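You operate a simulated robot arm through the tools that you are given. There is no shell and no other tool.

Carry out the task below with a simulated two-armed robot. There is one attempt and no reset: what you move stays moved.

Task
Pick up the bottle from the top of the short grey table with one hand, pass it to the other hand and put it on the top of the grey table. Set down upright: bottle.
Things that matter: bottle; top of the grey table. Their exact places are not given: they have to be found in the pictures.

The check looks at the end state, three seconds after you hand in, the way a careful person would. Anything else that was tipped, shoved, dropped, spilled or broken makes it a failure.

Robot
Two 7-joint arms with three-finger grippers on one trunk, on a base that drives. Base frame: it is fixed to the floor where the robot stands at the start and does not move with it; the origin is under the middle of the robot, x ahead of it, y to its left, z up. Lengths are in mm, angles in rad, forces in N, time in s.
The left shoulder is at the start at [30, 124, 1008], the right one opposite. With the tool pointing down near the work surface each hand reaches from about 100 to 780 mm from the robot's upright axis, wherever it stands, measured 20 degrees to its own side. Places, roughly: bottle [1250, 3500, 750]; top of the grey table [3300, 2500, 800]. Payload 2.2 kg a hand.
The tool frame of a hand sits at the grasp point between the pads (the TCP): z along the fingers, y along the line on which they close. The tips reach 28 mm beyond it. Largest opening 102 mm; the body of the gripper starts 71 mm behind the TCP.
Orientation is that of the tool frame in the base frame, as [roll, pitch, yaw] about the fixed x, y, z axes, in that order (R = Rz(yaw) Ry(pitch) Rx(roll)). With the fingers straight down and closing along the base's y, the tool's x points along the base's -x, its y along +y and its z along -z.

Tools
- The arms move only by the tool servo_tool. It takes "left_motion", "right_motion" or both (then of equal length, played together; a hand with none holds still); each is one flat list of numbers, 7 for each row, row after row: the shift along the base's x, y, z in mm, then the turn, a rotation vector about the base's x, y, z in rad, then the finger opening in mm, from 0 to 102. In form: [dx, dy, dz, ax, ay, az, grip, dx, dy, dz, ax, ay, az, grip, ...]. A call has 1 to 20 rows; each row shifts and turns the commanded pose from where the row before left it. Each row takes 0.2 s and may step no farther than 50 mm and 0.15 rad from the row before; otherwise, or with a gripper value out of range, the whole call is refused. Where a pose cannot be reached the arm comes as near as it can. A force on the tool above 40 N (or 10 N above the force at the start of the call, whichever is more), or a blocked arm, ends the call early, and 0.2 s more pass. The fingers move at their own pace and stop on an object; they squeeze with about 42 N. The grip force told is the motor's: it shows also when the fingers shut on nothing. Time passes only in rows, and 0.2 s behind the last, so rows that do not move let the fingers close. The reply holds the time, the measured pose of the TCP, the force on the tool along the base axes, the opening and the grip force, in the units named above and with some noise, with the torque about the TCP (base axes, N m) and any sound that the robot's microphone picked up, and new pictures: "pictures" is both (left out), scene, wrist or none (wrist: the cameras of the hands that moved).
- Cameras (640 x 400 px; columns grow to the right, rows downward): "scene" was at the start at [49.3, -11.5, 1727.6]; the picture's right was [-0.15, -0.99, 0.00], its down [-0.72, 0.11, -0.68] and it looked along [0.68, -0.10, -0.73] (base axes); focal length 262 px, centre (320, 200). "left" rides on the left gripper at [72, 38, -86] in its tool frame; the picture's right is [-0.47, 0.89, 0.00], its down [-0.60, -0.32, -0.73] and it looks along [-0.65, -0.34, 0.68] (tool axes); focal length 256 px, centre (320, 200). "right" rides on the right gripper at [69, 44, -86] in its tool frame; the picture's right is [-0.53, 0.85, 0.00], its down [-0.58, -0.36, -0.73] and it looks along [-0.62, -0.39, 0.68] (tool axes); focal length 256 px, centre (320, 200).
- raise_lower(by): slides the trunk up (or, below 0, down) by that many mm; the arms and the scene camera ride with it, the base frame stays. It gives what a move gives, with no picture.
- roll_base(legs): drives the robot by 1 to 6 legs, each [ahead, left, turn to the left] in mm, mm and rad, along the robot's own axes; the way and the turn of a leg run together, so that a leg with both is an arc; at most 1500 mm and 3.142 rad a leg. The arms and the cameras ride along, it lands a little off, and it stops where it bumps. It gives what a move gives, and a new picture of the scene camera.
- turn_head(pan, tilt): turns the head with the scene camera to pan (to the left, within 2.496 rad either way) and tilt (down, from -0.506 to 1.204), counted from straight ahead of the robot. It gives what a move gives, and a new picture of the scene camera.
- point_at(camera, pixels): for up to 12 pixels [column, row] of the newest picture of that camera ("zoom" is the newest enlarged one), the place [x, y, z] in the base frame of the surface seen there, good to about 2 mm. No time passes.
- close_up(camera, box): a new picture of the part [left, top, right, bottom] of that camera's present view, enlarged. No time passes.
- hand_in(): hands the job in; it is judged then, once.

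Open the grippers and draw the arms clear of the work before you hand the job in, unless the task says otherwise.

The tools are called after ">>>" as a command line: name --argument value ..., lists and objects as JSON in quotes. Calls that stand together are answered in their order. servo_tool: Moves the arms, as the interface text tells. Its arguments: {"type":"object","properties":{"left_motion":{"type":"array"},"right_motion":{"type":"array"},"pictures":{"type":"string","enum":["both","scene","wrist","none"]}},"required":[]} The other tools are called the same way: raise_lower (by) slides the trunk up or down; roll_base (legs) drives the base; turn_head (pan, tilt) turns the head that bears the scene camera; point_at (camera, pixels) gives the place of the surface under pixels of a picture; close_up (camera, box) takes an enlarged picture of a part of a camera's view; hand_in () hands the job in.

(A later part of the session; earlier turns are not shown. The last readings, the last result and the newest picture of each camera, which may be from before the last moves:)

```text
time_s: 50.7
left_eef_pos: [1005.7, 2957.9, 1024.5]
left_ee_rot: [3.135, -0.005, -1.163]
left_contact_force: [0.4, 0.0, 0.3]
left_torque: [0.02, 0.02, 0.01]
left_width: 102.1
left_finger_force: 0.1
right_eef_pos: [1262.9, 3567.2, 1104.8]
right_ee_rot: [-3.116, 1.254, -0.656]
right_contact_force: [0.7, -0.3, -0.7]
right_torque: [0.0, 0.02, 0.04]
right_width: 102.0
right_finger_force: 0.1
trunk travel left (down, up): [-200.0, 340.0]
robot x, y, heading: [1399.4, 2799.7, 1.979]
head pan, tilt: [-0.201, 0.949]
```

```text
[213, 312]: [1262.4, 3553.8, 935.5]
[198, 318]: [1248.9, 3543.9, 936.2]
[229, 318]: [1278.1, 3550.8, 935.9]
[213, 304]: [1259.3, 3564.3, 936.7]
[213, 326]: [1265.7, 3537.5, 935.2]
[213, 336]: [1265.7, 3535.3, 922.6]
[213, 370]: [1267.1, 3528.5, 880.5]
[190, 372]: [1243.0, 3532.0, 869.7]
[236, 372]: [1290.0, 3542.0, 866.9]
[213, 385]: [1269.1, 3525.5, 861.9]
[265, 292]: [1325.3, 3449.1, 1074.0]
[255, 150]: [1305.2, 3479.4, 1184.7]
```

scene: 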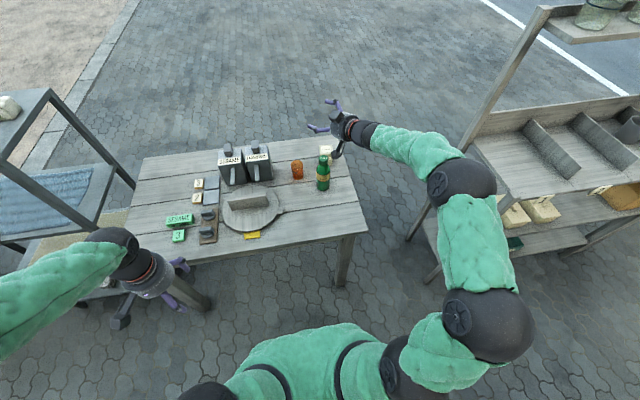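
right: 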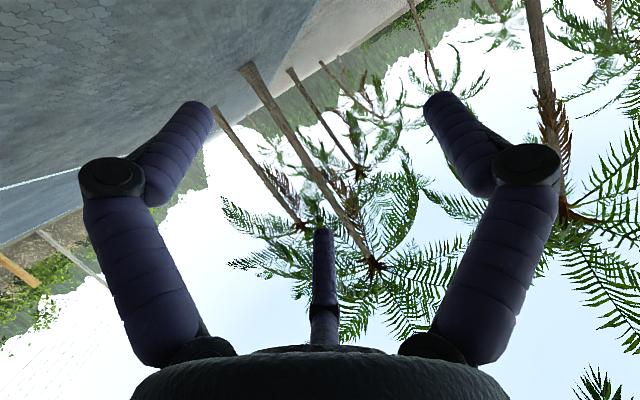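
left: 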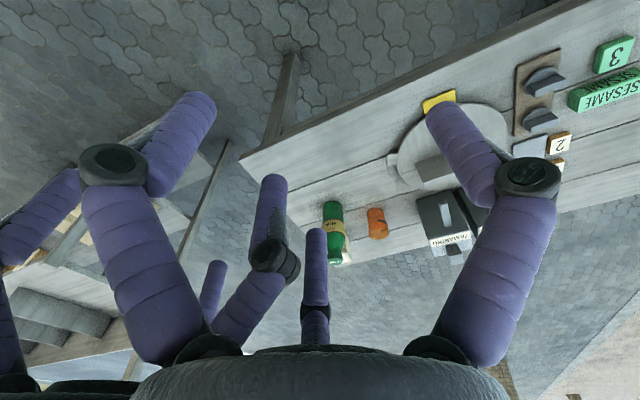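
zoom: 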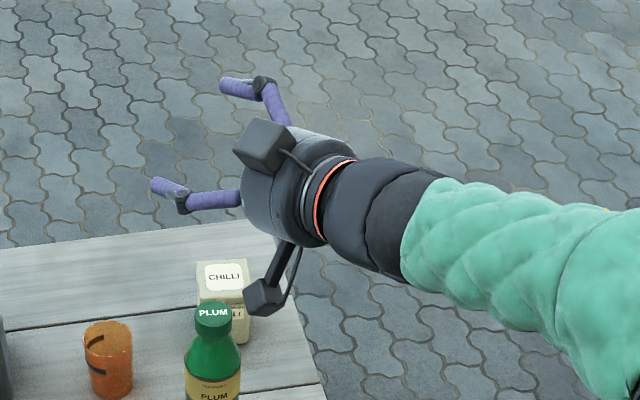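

Cap centre ≈ (1262.5,3552.5). I fine-adjust the TCP to [1265,3568] so the bottle sits at tool y≈+13.5 (between the single finger and the finger pair), then lower the trunk 150 mm straight down.

>>> servo_tool --right_motion '[2.2, 1.1, 0, 0, 0, 0, 102, 0, 0, 0, 0, 0, 0, 102]' --pictures "none"

>>> raise_lower --by -140

>>> servo_tool --right_motion '[0, 0, 0, 0, 0, 0, 102]' --pictures "both"

```text
time_s: 51.3
left_eef_pos: [1005.1, 2957.9, 1023.4]
left_ee_rot: [3.136, -0.004, -1.162]
left_contact_force: [1.0, 0.2, -0.5]
left_torque: [-0.01, 0.01, -0.03]
left_width: 102.1
left_finger_force: 0.1
right_eef_pos: [1265.5, 3566.7, 1106.0]
right_ee_rot: [-3.111, 1.255, -0.652]
right_contact_force: [0.0, -0.1, 0.4]
right_torque: [0.0, 0.02, -0.03]
right_width: 101.9
right_finger_force: 0.1
trunk travel left (down, up): [-200.0, 340.0]
robot x, y, heading: [1402.5, 2800.7, 1.971]
head pan, tilt: [-0.201, 0.949]
```

```text
time_s: 52.9
left_eef_pos: [1004.4, 2958.6, 883.7]
left_ee_rot: [3.137, -0.004, -1.163]
left_contact_force: [0.6, 0.7, 0.5]
left_torque: [0.01, -0.02, 0.04]
left_width: 102.0
left_finger_force: 0.1
right_eef_pos: [1265.1, 3566.6, 966.4]
right_ee_rot: [-3.112, 1.255, -0.654]
right_contact_force: [-0.1, 0.8, 0.2]
right_torque: [0.02, -0.03, 0.01]
right_width: 102.0
right_finger_force: 0.0
trunk travel left (down, up): [-60.0, 480.0]
robot x, y, heading: [1402.5, 2801.5, 1.976]
head pan, tilt: [-0.201, 0.949]
```

```text
time_s: 53.3
left_eef_pos: [1005.5, 2958.2, 884.6]
left_ee_rot: [3.136, -0.004, -1.163]
left_contact_force: [0.4, 0.2, -0.3]
left_torque: [-0.02, -0.01, 0.01]
left_width: 101.9
left_finger_force: 0.1
right_eef_pos: [1265.1, 3566.3, 966.4]
right_ee_rot: [-3.112, 1.256, -0.651]
right_contact_force: [0.2, 0.3, -0.5]
right_torque: [0.0, 0.0, 0.03]
right_width: 102.0
right_finger_force: 0.0
trunk travel left (down, up): [-60.0, 480.0]
robot x, y, heading: [1397.0, 2798.8, 1.981]
head pan, tilt: [-0.201, 0.949]
```

scene: 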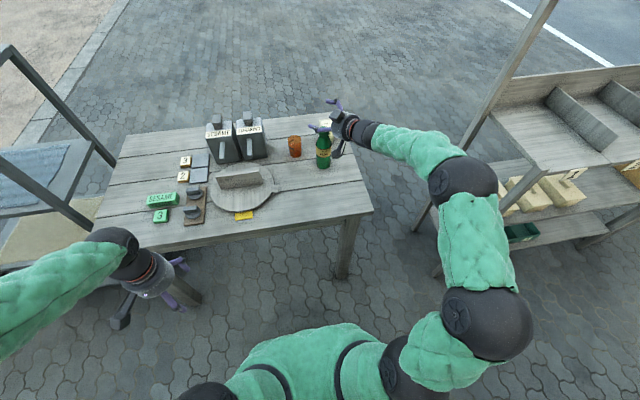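
right: 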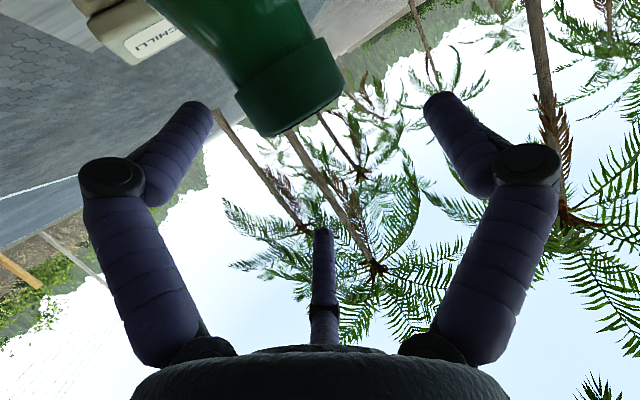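

The wrist camera shows the cap at (295,90) entering between left finger and right finger as planned. I measure the open fingers of this hand to verify the channel.

>>> point_at --camera "right" --pixels '[[430, 112], [448, 110], [465, 190], [480, 180], [205, 112], [190, 120], [165, 175], [322, 236], [332, 262], [323, 280], [300, 70], [280, 115]]'

```text
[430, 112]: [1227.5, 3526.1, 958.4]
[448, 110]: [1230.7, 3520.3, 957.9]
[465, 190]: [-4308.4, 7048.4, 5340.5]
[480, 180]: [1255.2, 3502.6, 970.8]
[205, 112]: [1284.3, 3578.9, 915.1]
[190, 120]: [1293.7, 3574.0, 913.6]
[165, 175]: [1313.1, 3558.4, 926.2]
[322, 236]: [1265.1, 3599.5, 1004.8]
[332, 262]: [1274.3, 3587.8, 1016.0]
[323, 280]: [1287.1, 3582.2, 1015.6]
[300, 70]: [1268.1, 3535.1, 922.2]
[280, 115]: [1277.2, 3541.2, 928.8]
```

The channel runs from y≈-21 to +50 in the tool frame and the bottle axis is at y≈12.4, so I shift 1.5 mm to centre it, then lower the trunk the last 60 mm.

>>> servo_tool --right_motion '[0.9, 1.2, 0, 0, 0, 0, 102, 0, 0, 0, 0, 0, 0, 102]' --pictures "none"

>>> raise_lower --by -58

>>> servo_tool --right_motion '[0, 0, -6, 0, 0, 0, 102, 0, 0, -6, 0, 0, 0, 102]' --pictures "both"

```text
time_s: 53.9
left_eef_pos: [1005.2, 2958.4, 883.2]
left_ee_rot: [3.137, -0.003, -1.163]
left_contact_force: [-0.2, -0.6, 0.0]
left_torque: [0.04, -0.02, 0.0]
left_width: 102.0
left_finger_force: 0.0
right_eef_pos: [1265.6, 3567.5, 964.8]
right_ee_rot: [-3.111, 1.254, -0.652]
right_contact_force: [0.8, -0.6, -0.4]
right_torque: [0.02, -0.01, 0.0]
right_width: 101.9
right_finger_force: 0.1
trunk travel left (down, up): [-60.0, 480.0]
robot x, y, heading: [1399.1, 2799.6, 1.976]
head pan, tilt: [-0.201, 0.949]
```

```text
time_s: 54.9
left_eef_pos: [1004.9, 2956.5, 825.1]
left_ee_rot: [3.136, -0.004, -1.164]
left_contact_force: [0.4, 0.4, 0.0]
left_torque: [0.03, 0.01, 0.0]
left_width: 102.0
left_finger_force: 0.1
right_eef_pos: [1265.1, 3567.6, 907.8]
right_ee_rot: [-3.112, 1.257, -0.652]
right_contact_force: [0.2, 0.1, -0.1]
right_torque: [-0.01, 0.01, -0.01]
right_width: 102.1
right_finger_force: 0.1
trunk travel left (down, up): [-2.0, 538.0]
robot x, y, heading: [1402.0, 2796.7, 1.98]
head pan, tilt: [-0.201, 0.949]
```

```text
time_s: 55.5
left_eef_pos: [1005.6, 2957.6, 824.5]
left_ee_rot: [3.135, -0.003, -1.162]
left_contact_force: [0.6, 0.2, -0.4]
left_torque: [0.01, 0.01, -0.01]
left_width: 102.0
left_finger_force: 0.1
right_eef_pos: [1265.2, 3566.9, 897.1]
right_ee_rot: [-3.113, 1.258, -0.651]
right_contact_force: [0.5, -0.1, -0.4]
right_torque: [0.01, 0.02, 0.0]
right_width: 101.6
right_finger_force: 0.0
trunk travel left (down, up): [-2.0, 538.0]
robot x, y, heading: [1396.5, 2800.0, 1.98]
head pan, tilt: [-0.201, 0.949]
```

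scene: 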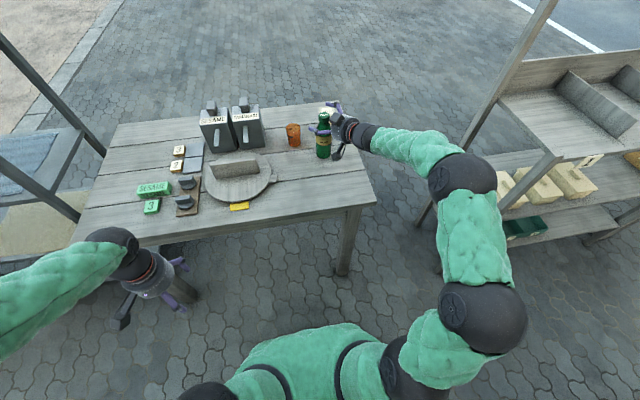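
right: 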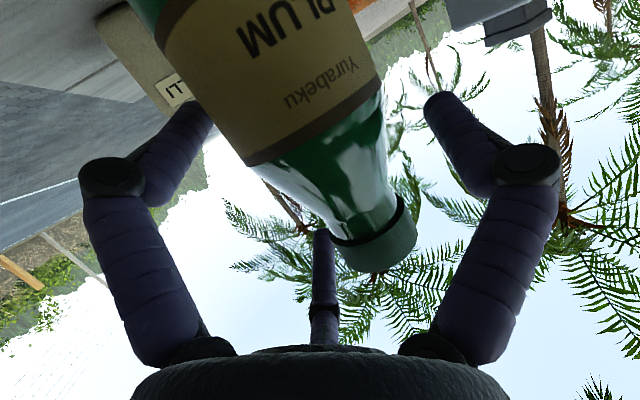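

No contact; the bottle slides nicely between the fingers. I take a closer look from the scene camera before going down the remaining 62 mm.

>>> close_up --camera "scene" --box '[270, 80, 430, 180]'

>>> point_at --camera "right" --pixels '[[395, 245], [350, 260], [375, 215], [250, 160], [380, 90], [160, 30]]'

```text
4.00 times, centred on (350, 130) of scene
```

zoom: 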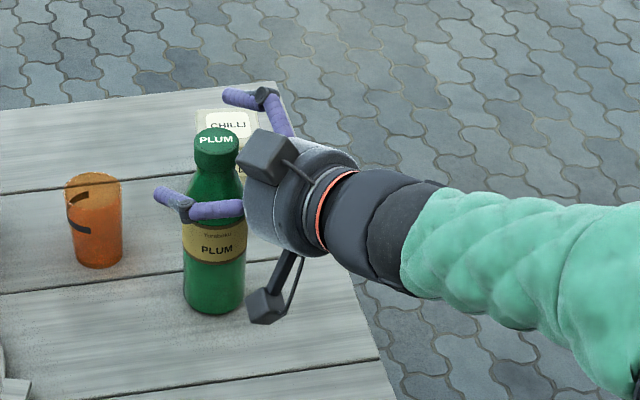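

```text
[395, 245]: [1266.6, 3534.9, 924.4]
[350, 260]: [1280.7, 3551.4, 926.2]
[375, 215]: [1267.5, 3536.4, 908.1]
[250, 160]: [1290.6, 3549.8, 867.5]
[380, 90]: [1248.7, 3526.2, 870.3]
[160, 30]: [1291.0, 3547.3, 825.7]
```

Bottle surface points fit a centre of (1262.5,3553) and radius 29. I lower the hand 62 mm to z≈835 in small steps.

>>> servo_tool --right_motion '[0, 0, -7.75, 0, 0, 0, 102, 0, 0, -7.75, 0, 0, 0, 102, 0, 0, -7.75, 0, 0, 0, 102, 0, 0, -7.75, 0, 0, 0, 102, 0, 0, -7.75, 0, 0, 0, 102, 0, 0, -7.75, 0, 0, 0, 102, 0, 0, -7.75, 0, 0, 0, 102, 0, 0, -7.75, 0, 0, 0, 102]' --pictures "both"

```text
time_s: 57.3
left_eef_pos: [1004.5, 2957.4, 824.8]
left_ee_rot: [3.136, -0.003, -1.163]
left_contact_force: [0.1, -0.5, 0.6]
left_torque: [-0.02, 0.05, -0.02]
left_width: 102.2
left_finger_force: 0.0
right_eef_pos: [1265.7, 3567.9, 833.0]
right_ee_rot: [-3.115, 1.256, -0.651]
right_contact_force: [0.2, 0.4, -0.1]
right_torque: [0.01, 0.02, -0.02]
right_width: 101.7
right_finger_force: 0.0
trunk travel left (down, up): [-2.0, 538.0]
robot x, y, heading: [1399.6, 2800.1, 1.98]
head pan, tilt: [-0.201, 0.949]
```

scene: 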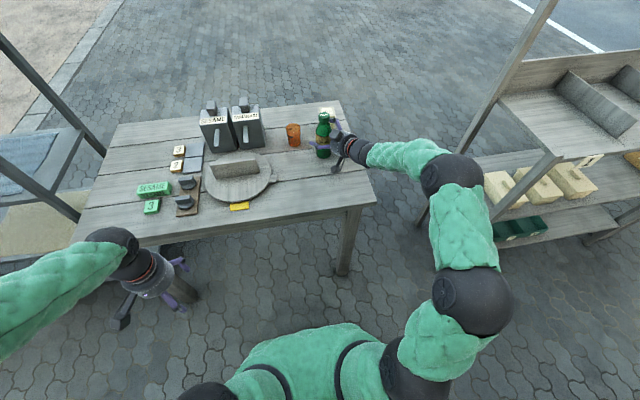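
right: 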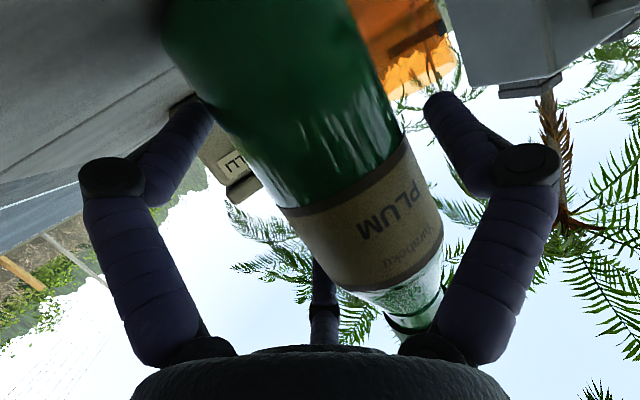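

The hand is around the bottle at z=833 with no forces. I close the fingers in stages, watching width and force.

>>> servo_tool --right_motion '[0, 0, 0, 0, 0, 0, 94, 0, 0, 0, 0, 0, 0, 90, 0, 0, 0, 0, 0, 0, 88]' --pictures "none"

>>> servo_tool --right_motion '[0, 0, 0, 0, 0, 0, 86, 0, 0, 0, 0, 0, 0, 84, 0, 0, 0, 0, 0, 0, 82]' --pictures "wrist"

```text
time_s: 58.1
left_eef_pos: [1005.7, 2957.3, 825.5]
left_ee_rot: [3.137, -0.003, -1.163]
left_contact_force: [0.2, 0.0, -0.1]
left_torque: [0.01, -0.01, 0.02]
left_width: 102.4
left_finger_force: 0.1
right_eef_pos: [1263.8, 3568.1, 835.1]
right_ee_rot: [-3.111, 1.254, -0.653]
right_contact_force: [-0.1, 0.1, -0.4]
right_torque: [0.03, 0.02, 0.0]
right_width: 88.1
right_finger_force: 0.1
trunk travel left (down, up): [-2.0, 538.0]
robot x, y, heading: [1397.8, 2799.2, 1.978]
head pan, tilt: [-0.201, 0.949]
```

```text
time_s: 58.9
left_eef_pos: [1005.2, 2957.2, 826.4]
left_ee_rot: [3.137, -0.003, -1.163]
left_contact_force: [0.2, 0.8, -0.4]
left_torque: [-0.01, 0.01, 0.02]
left_width: 102.2
left_finger_force: 0.0
right_eef_pos: [1265.4, 3567.7, 833.8]
right_ee_rot: [-3.112, 1.255, -0.653]
right_contact_force: [-0.1, 0.0, 0.8]
right_torque: [0.0, -0.01, 0.0]
right_width: 82.4
right_finger_force: 0.4
trunk travel left (down, up): [-2.0, 538.0]
robot x, y, heading: [1398.6, 2796.0, 1.975]
head pan, tilt: [-0.201, 0.949]
```

right: 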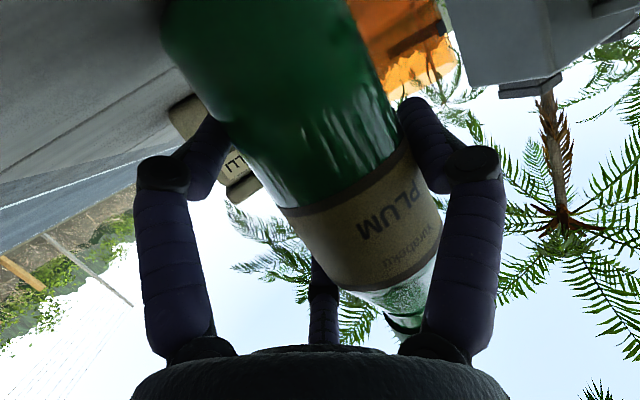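

Width 82.4 and barely any force; the right finger in view is about to touch. I continue closing in small stages.

>>> servo_tool --right_motion '[0, 0, 0, 0, 0, 0, 80, 0, 0, 0, 0, 0, 0, 79]' --pictures "none"

>>> servo_tool --right_motion '[0, 0, 0, 0, 0, 0, 77, 0, 0, 0, 0, 0, 0, 76]' --pictures "wrist"

```text
time_s: 59.5
left_eef_pos: [1005.7, 2957.1, 825.7]
left_ee_rot: [3.136, -0.004, -1.162]
left_contact_force: [-0.1, 0.1, -0.6]
left_torque: [-0.01, 0.05, 0.02]
left_width: 101.9
left_finger_force: 0.0
right_eef_pos: [1266.0, 3567.7, 834.5]
right_ee_rot: [-3.111, 1.256, -0.652]
right_contact_force: [-1.1, -0.7, 0.9]
right_torque: [-0.02, -0.01, 0.01]
right_width: 79.8
right_finger_force: 0.6
trunk travel left (down, up): [-2.0, 538.0]
robot x, y, heading: [1399.8, 2797.0, 1.98]
head pan, tilt: [-0.201, 0.949]
```

```text
time_s: 60.1
left_eef_pos: [1005.7, 2958.5, 825.9]
left_ee_rot: [3.137, -0.003, -1.162]
left_contact_force: [0.2, 0.1, 0.1]
left_torque: [0.0, 0.01, 0.0]
left_width: 101.8
left_finger_force: 0.1
right_eef_pos: [1264.9, 3566.8, 834.8]
right_ee_rot: [-3.112, 1.254, -0.651]
right_contact_force: [0.8, -0.6, -1.0]
right_torque: [-0.01, -0.13, 0.02]
right_width: 77.1
right_finger_force: 42.3
trunk travel left (down, up): [-2.0, 538.0]
robot x, y, heading: [1404.1, 2799.1, 1.977]
head pan, tilt: [-0.201, 0.949]
```

right: 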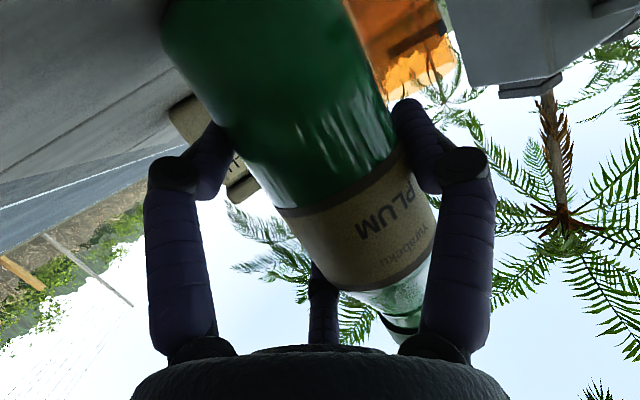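

The grip is on: width 77.1 at 42 N. I firm up the command and lift 30 mm slowly.

>>> servo_tool --right_motion '[0, 0, 0, 0, 0, 0, 70, 0, 0, 0, 0, 0, 0, 65, 0, 0, 5, 0, 0, 0, 65, 0, 0, 5, 0, 0, 0, 65, 0, 0, 10, 0, 0, 0, 65, 0, 0, 10, 0, 0, 0, 65]' --pictures "both"

```text
time_s: 61.5
left_eef_pos: [1005.1, 2958.2, 825.5]
left_ee_rot: [3.136, -0.006, -1.164]
left_contact_force: [-1.4, -0.1, 0.1]
left_torque: [0.01, -0.06, 0.0]
left_width: 101.9
left_finger_force: 0.0
right_eef_pos: [1266.1, 3569.1, 863.7]
right_ee_rot: [-3.113, 1.255, -0.653]
right_contact_force: [-0.5, -0.4, -4.3]
right_torque: [0.02, 0.01, -0.02]
right_width: 77.4
right_finger_force: 42.1
trunk travel left (down, up): [-2.0, 538.0]
robot x, y, heading: [1398.0, 2798.6, 1.98]
head pan, tilt: [-0.201, 0.949]
```

scene: 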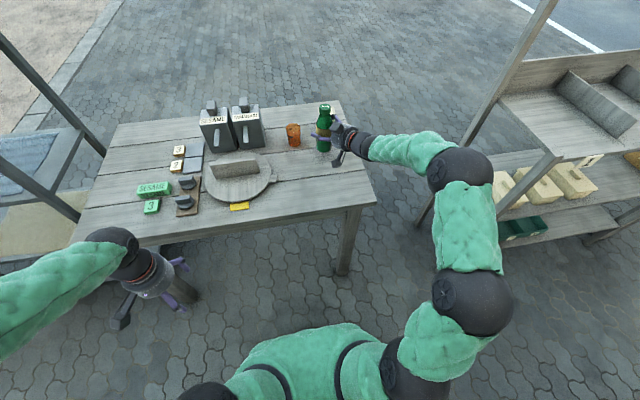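
right: 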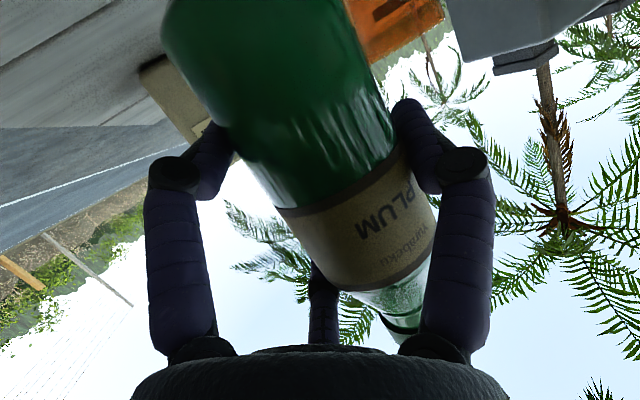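

The bottle is lifted cleanly (weight ~4.3 N). I raise the trunk 250 mm to clear everything on the table.

>>> raise_lower --by 250

>>> turn_head --pan -0.9 --tilt 0.5

```text
time_s: 64.1
left_eef_pos: [1004.3, 2957.8, 1074.9]
left_ee_rot: [3.137, -0.005, -1.163]
left_contact_force: [-0.7, -0.2, 0.7]
left_torque: [-0.02, 0.04, 0.02]
left_width: 101.9
left_finger_force: 0.0
right_eef_pos: [1265.8, 3568.3, 1112.4]
right_ee_rot: [-3.114, 1.253, -0.657]
right_contact_force: [-1.2, 0.0, -3.2]
right_torque: [0.03, 0.01, -0.01]
right_width: 77.1
right_finger_force: 42.1
trunk travel left (down, up): [-252.0, 288.0]
robot x, y, heading: [1397.9, 2799.4, 1.98]
head pan, tilt: [-0.201, 0.949]
```

```text
time_s: 65.2
left_eef_pos: [1004.6, 2957.8, 1075.0]
left_ee_rot: [3.135, -0.005, -1.161]
left_contact_force: [0.7, 0.0, 0.5]
left_torque: [-0.01, -0.02, -0.01]
left_width: 102.0
left_finger_force: 0.0
right_eef_pos: [1265.9, 3568.2, 1114.1]
right_ee_rot: [-3.115, 1.255, -0.655]
right_contact_force: [0.8, -0.1, -3.1]
right_torque: [0.03, 0.01, 0.04]
right_width: 77.4
right_finger_force: 41.6
trunk travel left (down, up): [-252.0, 288.0]
robot x, y, heading: [1401.0, 2798.9, 1.976]
head pan, tilt: [-0.901, 0.499]
```

scene: 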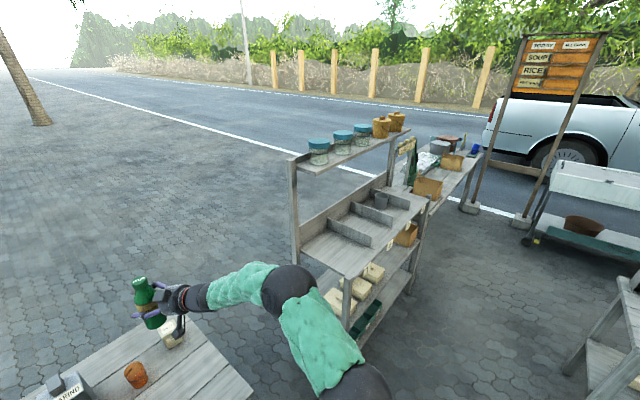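

The bottle is held at (145,300) in view. Next I look toward the destination table, about 124° to the right of my heading.

>>> turn_head --pan -2.0 --tilt 0.5

```text
time_s: 66.5
left_eef_pos: [1004.6, 2957.9, 1075.0]
left_ee_rot: [3.136, -0.004, -1.163]
left_contact_force: [0.2, 0.9, -0.1]
left_torque: [0.0, 0.0, 0.01]
left_width: 101.9
left_finger_force: 0.0
right_eef_pos: [1266.3, 3568.6, 1112.6]
right_ee_rot: [-3.113, 1.256, -0.654]
right_contact_force: [0.1, -0.1, -3.4]
right_torque: [0.01, -0.03, -0.02]
right_width: 77.5
right_finger_force: 42.1
trunk travel left (down, up): [-252.0, 288.0]
robot x, y, heading: [1402.0, 2802.5, 1.979]
head pan, tilt: [-2.0, 0.499]
```

scene: 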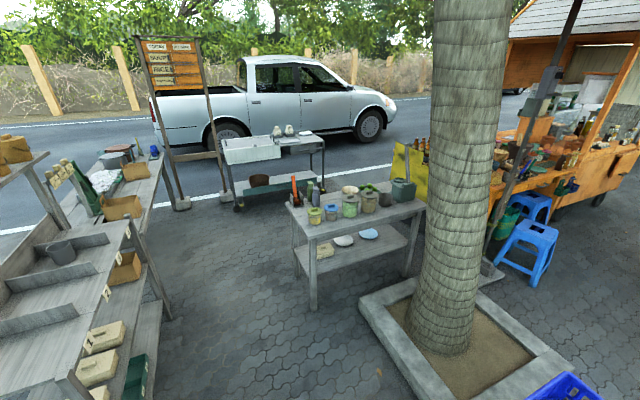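

The grey table is at (355,215) with jars on it. I zoom in and measure.

>>> close_up --camera "scene" --box '[275, 160, 435, 260]'

>>> point_at --camera "scene" --pixels '[[313, 238], [288, 204], [425, 207], [400, 183], [313, 309], [296, 274], [407, 276], [360, 290], [425, 390], [360, 300], [505, 275], [275, 200]]'

```text
4.00 times, centred on (355, 210) of scene
```

zoom: 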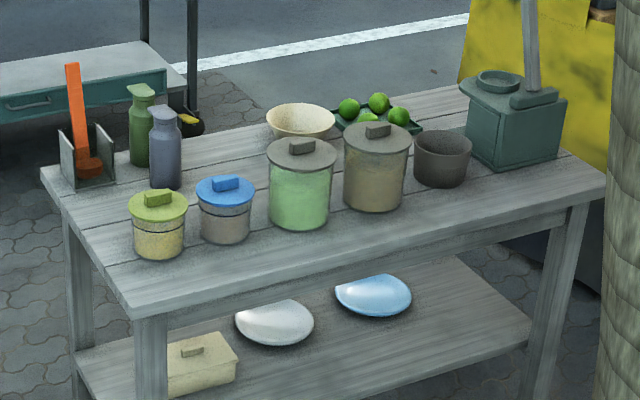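

```text
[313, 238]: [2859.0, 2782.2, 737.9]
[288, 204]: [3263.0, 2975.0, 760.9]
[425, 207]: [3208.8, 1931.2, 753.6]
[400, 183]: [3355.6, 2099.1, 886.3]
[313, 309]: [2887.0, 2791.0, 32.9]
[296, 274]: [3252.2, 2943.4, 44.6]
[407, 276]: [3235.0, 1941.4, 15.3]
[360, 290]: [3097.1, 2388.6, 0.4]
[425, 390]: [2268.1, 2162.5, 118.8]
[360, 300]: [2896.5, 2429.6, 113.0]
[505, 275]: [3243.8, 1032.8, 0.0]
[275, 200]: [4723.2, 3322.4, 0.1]
```

I map the free strip at the front-right of that table and the jars' bases.

>>> point_at --camera "zoom" --pixels '[[160, 258], [225, 243], [300, 228], [375, 210], [440, 186], [470, 150], [550, 160], [470, 210], [420, 240], [530, 190], [350, 250], [600, 190]]'

```text
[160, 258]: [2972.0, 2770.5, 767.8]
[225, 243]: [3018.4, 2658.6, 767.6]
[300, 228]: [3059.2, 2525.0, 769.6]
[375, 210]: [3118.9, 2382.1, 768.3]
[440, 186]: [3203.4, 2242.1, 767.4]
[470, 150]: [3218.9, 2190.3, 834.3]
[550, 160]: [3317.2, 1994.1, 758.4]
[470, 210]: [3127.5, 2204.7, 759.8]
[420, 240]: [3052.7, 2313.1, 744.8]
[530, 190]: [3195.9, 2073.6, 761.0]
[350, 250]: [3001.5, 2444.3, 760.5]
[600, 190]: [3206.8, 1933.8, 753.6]
```

The planter (corner near [2896,2430]) blocks the table's right front, so I check the free area behind the jars, around zoom (220,150), and other table spots.

>>> point_at --camera "zoom" --pixels '[[205, 165], [220, 150], [245, 140], [230, 120], [200, 125], [255, 155], [165, 188], [140, 165], [300, 135], [110, 200], [90, 240], [105, 270]]'

>>> close_up --camera "scene" --box '[280, 170, 360, 220]'

```text
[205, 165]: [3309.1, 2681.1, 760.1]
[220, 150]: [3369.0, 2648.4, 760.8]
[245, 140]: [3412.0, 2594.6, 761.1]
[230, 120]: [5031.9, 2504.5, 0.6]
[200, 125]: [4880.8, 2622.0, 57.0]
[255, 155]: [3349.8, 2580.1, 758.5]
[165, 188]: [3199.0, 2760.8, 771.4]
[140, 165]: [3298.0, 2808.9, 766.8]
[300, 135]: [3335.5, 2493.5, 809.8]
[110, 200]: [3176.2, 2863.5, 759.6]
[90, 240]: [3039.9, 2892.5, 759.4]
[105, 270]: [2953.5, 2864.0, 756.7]
```

```text
8.00 times, centred on (320, 195) of scene
```

zoom: 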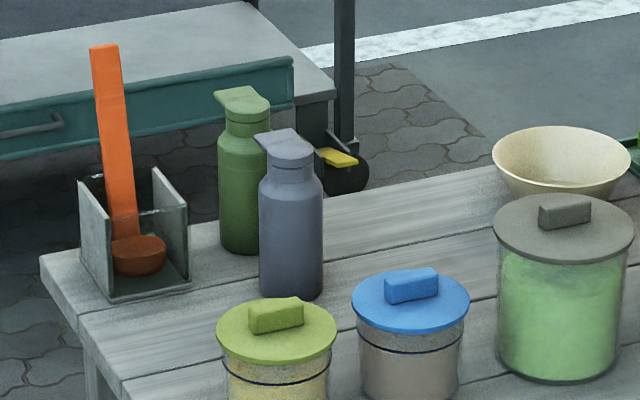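

I found a roomy accessible spot near the table's left end. Next I check the rack's extents and the free floor between here and there.

>>> point_at --camera "scene" --pixels '[[60, 385], [10, 330], [130, 220], [165, 318], [140, 380], [100, 340], [40, 160], [155, 165], [200, 200], [250, 260], [200, 330], [235, 205]]'

>>> turn_head --pan -1.3 --tilt 0.7

```text
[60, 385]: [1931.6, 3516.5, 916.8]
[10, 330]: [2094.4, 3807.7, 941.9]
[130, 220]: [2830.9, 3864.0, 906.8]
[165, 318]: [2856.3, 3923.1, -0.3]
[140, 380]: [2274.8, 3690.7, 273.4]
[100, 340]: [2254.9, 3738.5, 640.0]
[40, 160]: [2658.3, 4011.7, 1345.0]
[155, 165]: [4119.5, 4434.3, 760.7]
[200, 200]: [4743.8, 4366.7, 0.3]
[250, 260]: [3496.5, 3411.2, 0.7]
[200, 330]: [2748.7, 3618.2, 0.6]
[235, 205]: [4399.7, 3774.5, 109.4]
```

```text
time_s: 67.6
left_eef_pos: [1005.3, 2957.7, 1075.6]
left_ee_rot: [3.137, -0.004, -1.164]
left_contact_force: [0.3, 0.6, -1.0]
left_torque: [0.02, 0.0, 0.02]
left_width: 101.8
left_finger_force: 0.0
right_eef_pos: [1266.4, 3567.4, 1112.6]
right_ee_rot: [-3.114, 1.255, -0.653]
right_contact_force: [-0.2, -0.7, -3.7]
right_torque: [0.03, 0.0, 0.02]
right_width: 77.2
right_finger_force: 42.3
trunk travel left (down, up): [-252.0, 288.0]
robot x, y, heading: [1397.8, 2798.5, 1.976]
head pan, tilt: [-1.3, 0.7]
```

scene: 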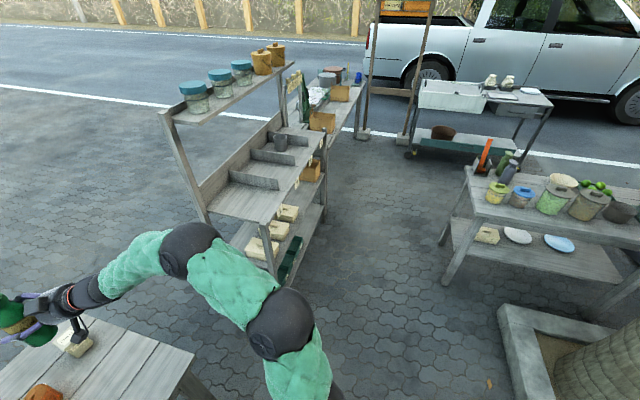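

The rack's nearest corner is [1932,3517], so a left-hand turn in place with the arms tucked is the safe way round. First I tuck the right hand (with the bottle) closer to the body while turning its azimuth further left, 5 rows to begin with.

>>> servo_tool --right_motion '[-8, -34, 0, 0, 0, 0.075, 65, -8, -34, 0, 0, 0, 0.075, 65, -8, -34, 0, 0, 0, 0.075, 65, -8, -34, 0, 0, 0, 0.075, 65]' --pictures "none"

```text
time_s: 68.6
left_eef_pos: [1004.7, 2956.8, 1075.0]
left_ee_rot: [3.137, -0.003, -1.163]
left_contact_force: [0.8, -0.2, -0.3]
left_torque: [0.02, 0.01, -0.01]
left_width: 101.9
left_finger_force: 0.1
right_eef_pos: [1233.9, 3430.7, 1113.6]
right_ee_rot: [-3.113, 1.259, -0.352]
right_contact_force: [-0.4, 0.4, -3.5]
right_torque: [0.03, 0.01, 0.0]
right_width: 77.2
right_finger_force: 41.8
trunk travel left (down, up): [-252.0, 288.0]
robot x, y, heading: [1399.0, 2795.1, 1.977]
head pan, tilt: [-1.3, 0.7]
```

The tucking works without any reach warning. I continue with the remaining rows and look at the result.

>>> servo_tool --right_motion '[-8, -34, 0, 0, 0, 0.075, 65, -8, -34, 0, 0, 0, 0.075, 65, -8, -34, 0, 0, 0, 0.075, 65, -8, -34, 0, 0, 0, 0.075, 65]' --pictures "none"

>>> turn_head --pan 0.0 --tilt 0.9

```text
time_s: 69.6
left_eef_pos: [1005.2, 2959.0, 1076.7]
left_ee_rot: [3.138, -0.004, -1.163]
left_contact_force: [-0.9, 0.1, 0.9]
left_torque: [-0.02, 0.06, -0.02]
left_width: 101.9
left_finger_force: 0.2
right_eef_pos: [1202.7, 3297.4, 1113.6]
right_ee_rot: [-3.11, 1.256, -0.051]
right_contact_force: [-0.1, 0.0, -2.7]
right_torque: [0.02, 0.01, 0.02]
right_width: 77.1
right_finger_force: 42.5
trunk travel left (down, up): [-252.0, 288.0]
robot x, y, heading: [1401.7, 2798.4, 1.982]
head pan, tilt: [-1.3, 0.7]
```

```text
time_s: 71.0
left_eef_pos: [1005.7, 2958.5, 1076.9]
left_ee_rot: [3.136, -0.005, -1.163]
left_contact_force: [0.4, 0.1, -0.5]
left_torque: [0.01, 0.03, -0.04]
left_width: 101.7
left_finger_force: 0.1
right_eef_pos: [1201.7, 3297.7, 1112.4]
right_ee_rot: [-3.115, 1.254, -0.055]
right_contact_force: [0.7, -0.4, -2.7]
right_torque: [0.02, 0.04, 0.0]
right_width: 77.2
right_finger_force: 41.9
trunk travel left (down, up): [-252.0, 288.0]
robot x, y, heading: [1403.1, 2800.9, 1.979]
head pan, tilt: [0.0, 0.901]
```

scene: 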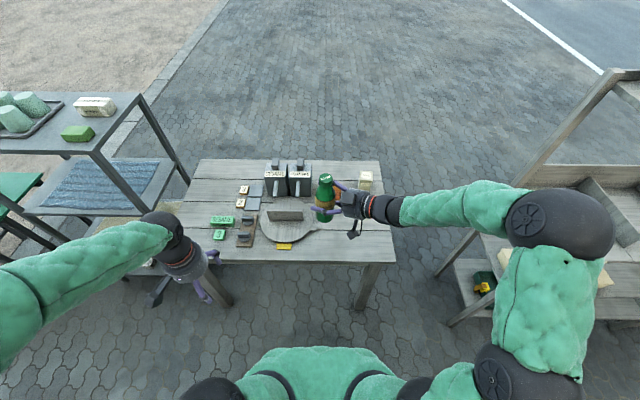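

The bottle is held upright at (325,195), 536 mm ahead of me. I back off 150 mm and turn left by 3.08 rad to face the destination side, then look.

>>> roll_base --legs '[[-150, 0, 0], [0, 0, 3.084]]'

```text
time_s: 79.6
left_eef_pos: [1845.5, 2479.3, 1076.1]
left_ee_rot: [3.136, -0.005, 1.921]
left_contact_force: [-0.1, 0.0, -0.1]
left_torque: [-0.02, 0.0, 0.0]
left_width: 102.1
left_finger_force: 0.2
right_eef_pos: [1628.8, 2152.3, 1113.1]
right_ee_rot: [-3.114, 1.255, 3.03]
right_contact_force: [-0.2, -0.2, -2.4]
right_torque: [-0.06, -0.02, -0.05]
right_width: 76.8
right_finger_force: 42.0
trunk travel left (down, up): [-252.0, 288.0]
robot x, y, heading: [1458.4, 2658.9, -1.223]
head pan, tilt: [0.0, 0.901]
```

scene: 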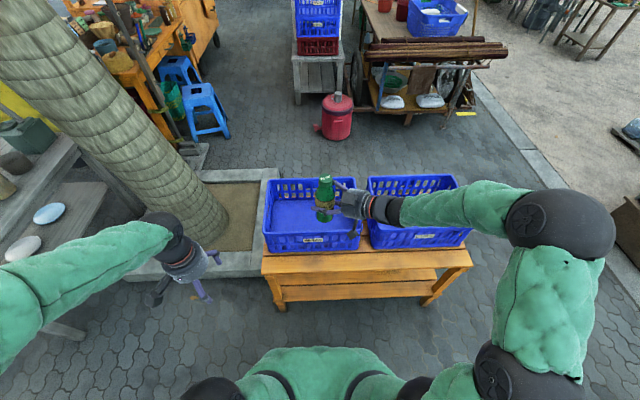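

The turn worked; the crates are now ahead, the bottle above them at (325,195). I strafe left (with a little backing) toward an open spot for the handover.

>>> roll_base --legs '[[-105, 827, 0]]'

>>> turn_head --pan 0.35 --tilt 0.75

```text
time_s: 83.9
left_eef_pos: [2560.6, 2854.2, 1076.2]
left_ee_rot: [3.136, -0.005, 1.923]
left_contact_force: [0.4, 0.3, 0.2]
left_torque: [-0.03, 0.04, -0.04]
left_width: 102.2
left_finger_force: 0.0
right_eef_pos: [2345.1, 2526.0, 1113.4]
right_ee_rot: [-3.114, 1.255, 3.032]
right_contact_force: [0.3, -0.4, -2.9]
right_torque: [-0.09, 0.0, 0.01]
right_width: 76.7
right_finger_force: 42.4
trunk travel left (down, up): [-252.0, 288.0]
robot x, y, heading: [2176.6, 3030.7, -1.221]
head pan, tilt: [0.0, 0.901]
```

scene: 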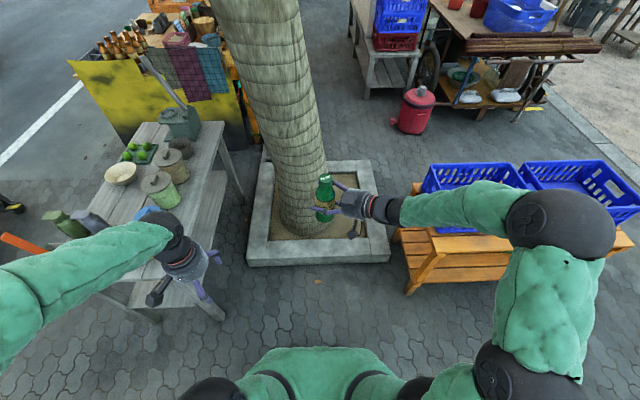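

```text
time_s: 84.8
left_eef_pos: [2560.4, 2853.9, 1074.4]
left_ee_rot: [3.135, -0.005, 1.925]
left_contact_force: [1.0, 0.2, -1.0]
left_torque: [0.02, -0.03, 0.0]
left_width: 102.2
left_finger_force: 0.0
right_eef_pos: [2344.7, 2525.7, 1112.1]
right_ee_rot: [-3.114, 1.255, 3.033]
right_contact_force: [-0.1, -0.6, -3.9]
right_torque: [-0.06, 0.03, 0.02]
right_width: 76.9
right_finger_force: 41.8
trunk travel left (down, up): [-252.0, 288.0]
robot x, y, heading: [2175.6, 3029.9, -1.215]
head pan, tilt: [0.351, 0.75]
```

scene: 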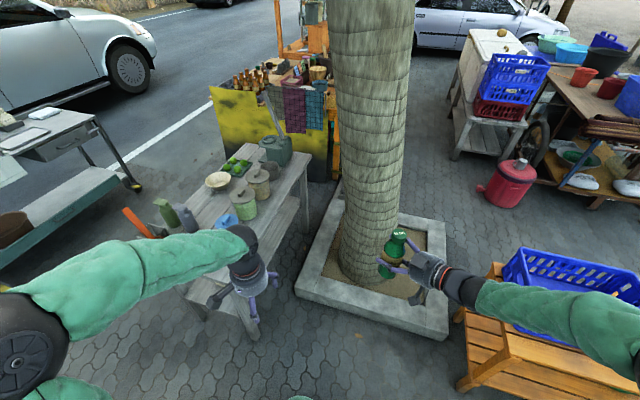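

I'm at an open place. I look closely at the held bottle to measure its pose before the left hand takes it.

>>> turn_head --pan 0.0 --tilt 0.9

>>> close_up --camera "scene" --box '[240, 145, 400, 245]'

```text
time_s: 85.6
left_eef_pos: [2560.0, 2854.0, 1075.7]
left_ee_rot: [3.136, -0.005, 1.924]
left_contact_force: [0.2, 0.0, 0.8]
left_torque: [-0.01, 0.0, 0.03]
left_width: 102.1
left_finger_force: 0.1
right_eef_pos: [2344.5, 2526.8, 1111.7]
right_ee_rot: [-3.113, 1.253, 3.035]
right_contact_force: [0.7, -0.2, -3.4]
right_torque: [-0.02, -0.03, -0.02]
right_width: 77.0
right_finger_force: 42.2
trunk travel left (down, up): [-252.0, 288.0]
robot x, y, heading: [2177.1, 3030.6, -1.217]
head pan, tilt: [0.0, 0.901]
```

scene: 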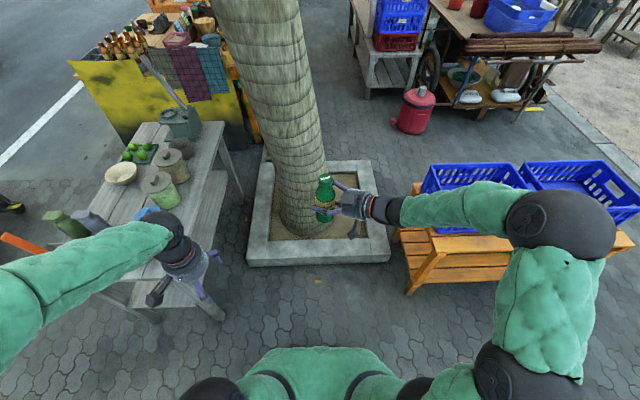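

```text
4.00 times, centred on (320, 195) of scene
```

zoom: 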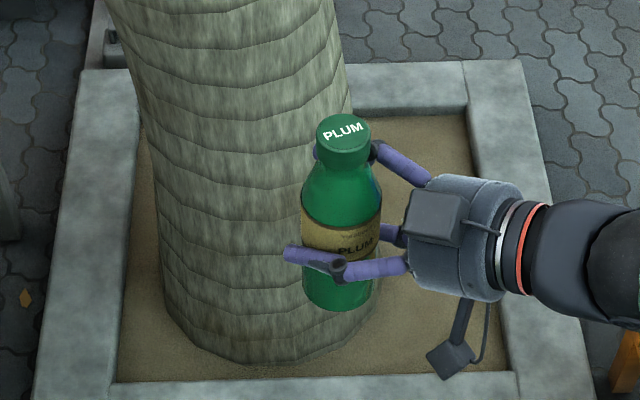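

The bottle is held well: one finger in front, two behind. I measure cap top and body points.

>>> point_at --camera "zoom" --pixels '[[343, 130], [319, 137], [368, 130], [341, 116], [345, 148], [345, 165], [340, 190], [340, 240], [340, 300], [380, 155], [405, 165], [335, 265]]'

```text
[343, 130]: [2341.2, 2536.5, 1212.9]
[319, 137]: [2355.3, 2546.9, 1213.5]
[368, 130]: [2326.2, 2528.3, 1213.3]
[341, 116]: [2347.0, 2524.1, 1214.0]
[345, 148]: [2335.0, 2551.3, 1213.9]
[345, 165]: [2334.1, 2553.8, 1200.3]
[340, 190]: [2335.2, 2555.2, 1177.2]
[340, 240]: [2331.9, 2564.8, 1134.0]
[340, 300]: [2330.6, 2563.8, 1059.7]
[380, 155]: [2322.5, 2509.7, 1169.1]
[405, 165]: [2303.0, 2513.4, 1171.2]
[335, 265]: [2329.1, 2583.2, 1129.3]
```

Cap centre is (2341,2537.6), top z=1213.5, bottle perfectly upright. For the left arm to reach above it comfortably I first lower the right hand by 120 mm.

>>> servo_tool --right_motion '[0, 0, -20, 0, 0, 0, 65, 0, 0, -20, 0, 0, 0, 65, 0, 0, -20, 0, 0, 0, 65, 0, 0, -20, 0, 0, 0, 65, 0, 0, -20, 0, 0, 0, 65, 0, 0, -20, 0, 0, 0, 65]' --pictures "scene"

```text
time_s: 87.0
left_eef_pos: [2560.6, 2853.3, 1076.0]
left_ee_rot: [3.136, -0.006, 1.924]
left_contact_force: [0.0, -0.2, -0.4]
left_torque: [-0.01, -0.02, 0.01]
left_width: 102.0
left_finger_force: 0.1
right_eef_pos: [2345.4, 2524.6, 991.1]
right_ee_rot: [-3.113, 1.254, 3.032]
right_contact_force: [-0.6, 0.1, -3.7]
right_torque: [-0.03, -0.01, 0.01]
right_width: 76.8
right_finger_force: 42.5
trunk travel left (down, up): [-252.0, 288.0]
robot x, y, heading: [2174.3, 3032.8, -1.225]
head pan, tilt: [0.0, 0.901]
```

scene: 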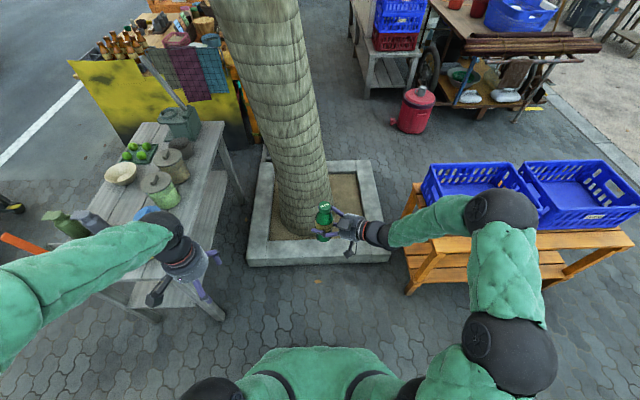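

Now the cap top is at z≈1092. I raise the left hand and bring it above the bottle at z≈1190, turning it 30° so its fingers will avoid the right hand's upper finger.

>>> servo_tool --left_motion '[0, 0, 38, 0, 0, 0, 102, 0, 0, 38, 0, 0, 0, 102, 0, 0, 39, 0, 0, 0, 102, -24.4, -35.1, 0, 0, 0, 0.058, 102, -24.4, -35.1, 0, 0, 0, 0.058, 102, -24.4, -35.1, 0, 0, 0, 0.058, 102, -24.4, -35.1, 0, 0, 0, 0.058, 102, -24.4, -35.1, 0, 0, 0, 0.058, 102, -24.4, -35.1, 0, 0, 0, 0.058, 102]' --pictures "both"

```text
time_s: 89.0
left_eef_pos: [2412.5, 2641.1, 1191.5]
left_ee_rot: [3.135, -0.005, 2.272]
left_contact_force: [-0.4, -0.3, 0.1]
left_torque: [-0.01, -0.03, -0.02]
left_width: 102.0
left_finger_force: 0.1
right_eef_pos: [2345.1, 2524.5, 990.0]
right_ee_rot: [-3.117, 1.254, 3.03]
right_contact_force: [0.1, -0.7, -3.8]
right_torque: [-0.03, -0.06, 0.02]
right_width: 76.8
right_finger_force: 41.9
trunk travel left (down, up): [-252.0, 288.0]
robot x, y, heading: [2175.3, 3028.4, -1.215]
head pan, tilt: [0.0, 0.901]
```

scene: 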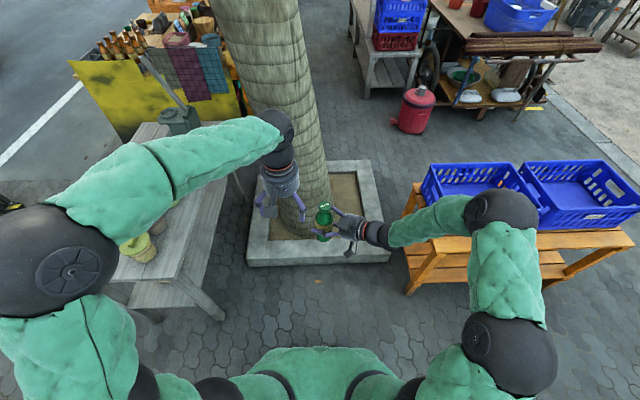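
left: 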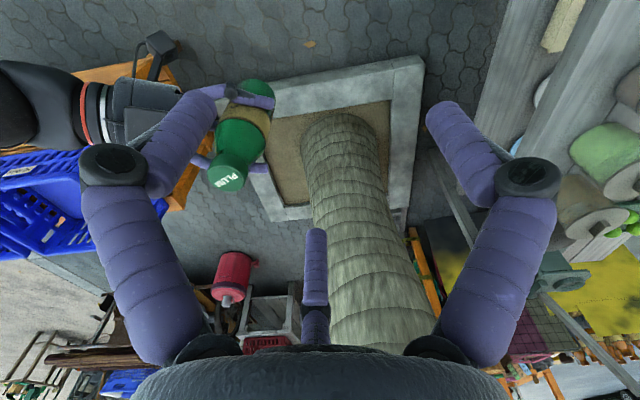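

The left hand is near; the cap shows at (228,178) in its camera. I measure the cap's present position before moving over it.

>>> point_at --camera "left" --pixels '[[226, 178], [212, 172], [243, 180], [228, 166], [224, 190]]'

>>> close_up --camera "scene" --box '[240, 165, 400, 265]'

```text
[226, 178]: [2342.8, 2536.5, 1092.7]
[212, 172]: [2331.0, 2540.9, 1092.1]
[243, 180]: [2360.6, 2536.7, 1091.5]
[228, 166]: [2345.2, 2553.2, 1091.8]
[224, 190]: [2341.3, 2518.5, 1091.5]
```

```text
4.00 times, centred on (320, 215) of scene
```

zoom: 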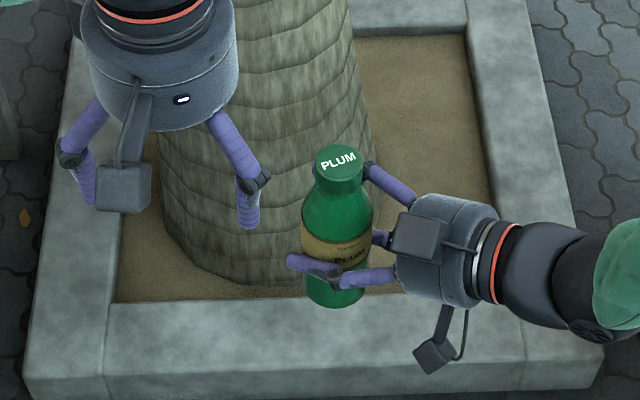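

I refine with the scene close-up's cap edges.

>>> point_at --camera "zoom" --pixels '[[339, 160], [316, 165], [361, 160], [337, 147], [341, 177], [380, 185], [366, 168], [400, 225], [430, 235]]'

```text
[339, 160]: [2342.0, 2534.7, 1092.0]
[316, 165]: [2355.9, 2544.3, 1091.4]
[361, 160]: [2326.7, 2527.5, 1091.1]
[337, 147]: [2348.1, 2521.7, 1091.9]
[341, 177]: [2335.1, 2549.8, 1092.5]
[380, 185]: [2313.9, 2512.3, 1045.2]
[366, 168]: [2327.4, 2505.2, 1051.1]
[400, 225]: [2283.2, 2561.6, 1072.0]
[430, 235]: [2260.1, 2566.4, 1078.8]
```

Cap centre is (2341.5,2535.8), top z=1092. I move the left hand right above it and check.

>>> servo_tool --left_motion '[-23.7, -35.1, 0, 0, 0, 0.058, 102, -23.7, -35.1, 0, 0, 0, 0.058, 102, -23.6, -35.1, 0, 0, 0, 0.058, 102, 0, 0, 0, 0, 0, 0, 102]' --pictures "both"

```text
time_s: 90.0
left_eef_pos: [2345.4, 2537.4, 1191.5]
left_ee_rot: [3.141, -0.003, 2.446]
left_contact_force: [-0.4, -0.3, 0.1]
left_torque: [-0.02, 0.02, -0.01]
left_width: 102.0
left_finger_force: 0.0
right_eef_pos: [2345.8, 2526.3, 991.0]
right_ee_rot: [-3.111, 1.257, 3.036]
right_contact_force: [0.1, 0.8, -3.4]
right_torque: [-0.05, 0.01, -0.02]
right_width: 77.3
right_finger_force: 42.3
trunk travel left (down, up): [-252.0, 288.0]
robot x, y, heading: [2178.6, 3032.9, -1.215]
head pan, tilt: [0.0, 0.901]
```

scene: 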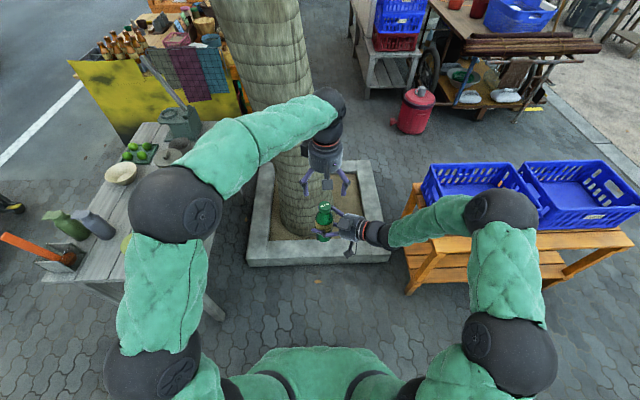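
left: 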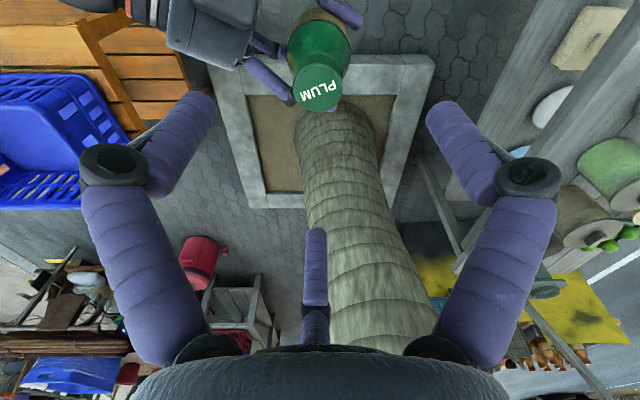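

Nearly aligned. I shift 3.5 mm and descend 70 mm, then re-check the centring.

>>> servo_tool --left_motion '[-3.5, -1.8, 0, 0, 0, 0, 102, 0, 0, -12, 0, 0, 0, 102, 0, 0, -12, 0, 0, 0, 102, 0, 0, -12, 0, 0, 0, 102, 0, 0, -12, 0, 0, 0, 102, 0, 0, -12, 0, 0, 0, 102, 0, 0, -10, 0, 0, 0, 102]' --pictures "both"

>>> close_up --camera "scene" --box '[240, 140, 400, 240]'

```text
time_s: 91.6
left_eef_pos: [2340.8, 2535.8, 1120.8]
left_ee_rot: [3.136, -0.004, 2.446]
left_contact_force: [-0.4, -0.1, -0.4]
left_torque: [0.01, 0.0, -0.04]
left_width: 102.0
left_finger_force: 0.2
right_eef_pos: [2345.4, 2525.3, 990.9]
right_ee_rot: [-3.113, 1.254, 3.031]
right_contact_force: [0.3, 1.0, -3.4]
right_torque: [-0.06, 0.03, 0.0]
right_width: 77.1
right_finger_force: 42.2
trunk travel left (down, up): [-252.0, 288.0]
robot x, y, heading: [2171.2, 3034.6, -1.219]
head pan, tilt: [0.0, 0.901]
```

scene: 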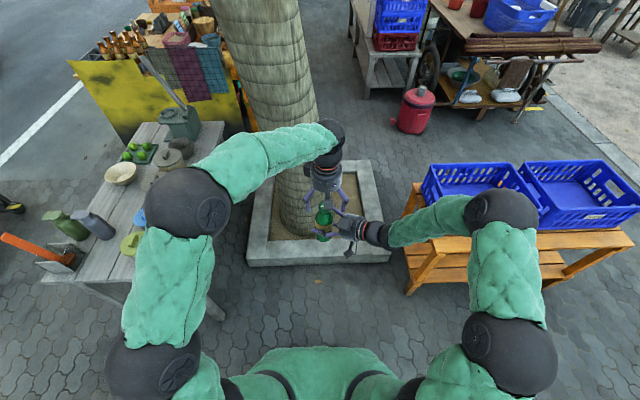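
left: 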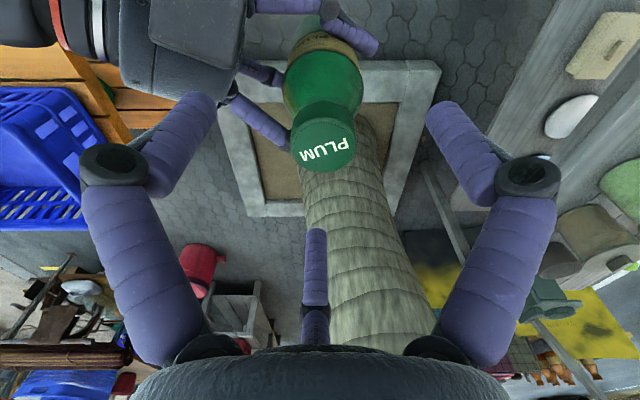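

```text
4.00 times, centred on (320, 190) of scene
```

zoom: 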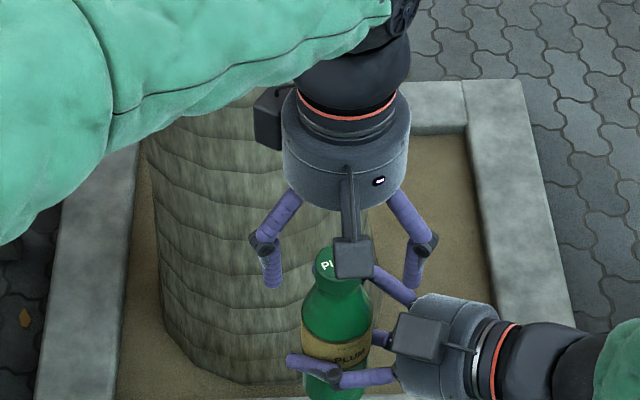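

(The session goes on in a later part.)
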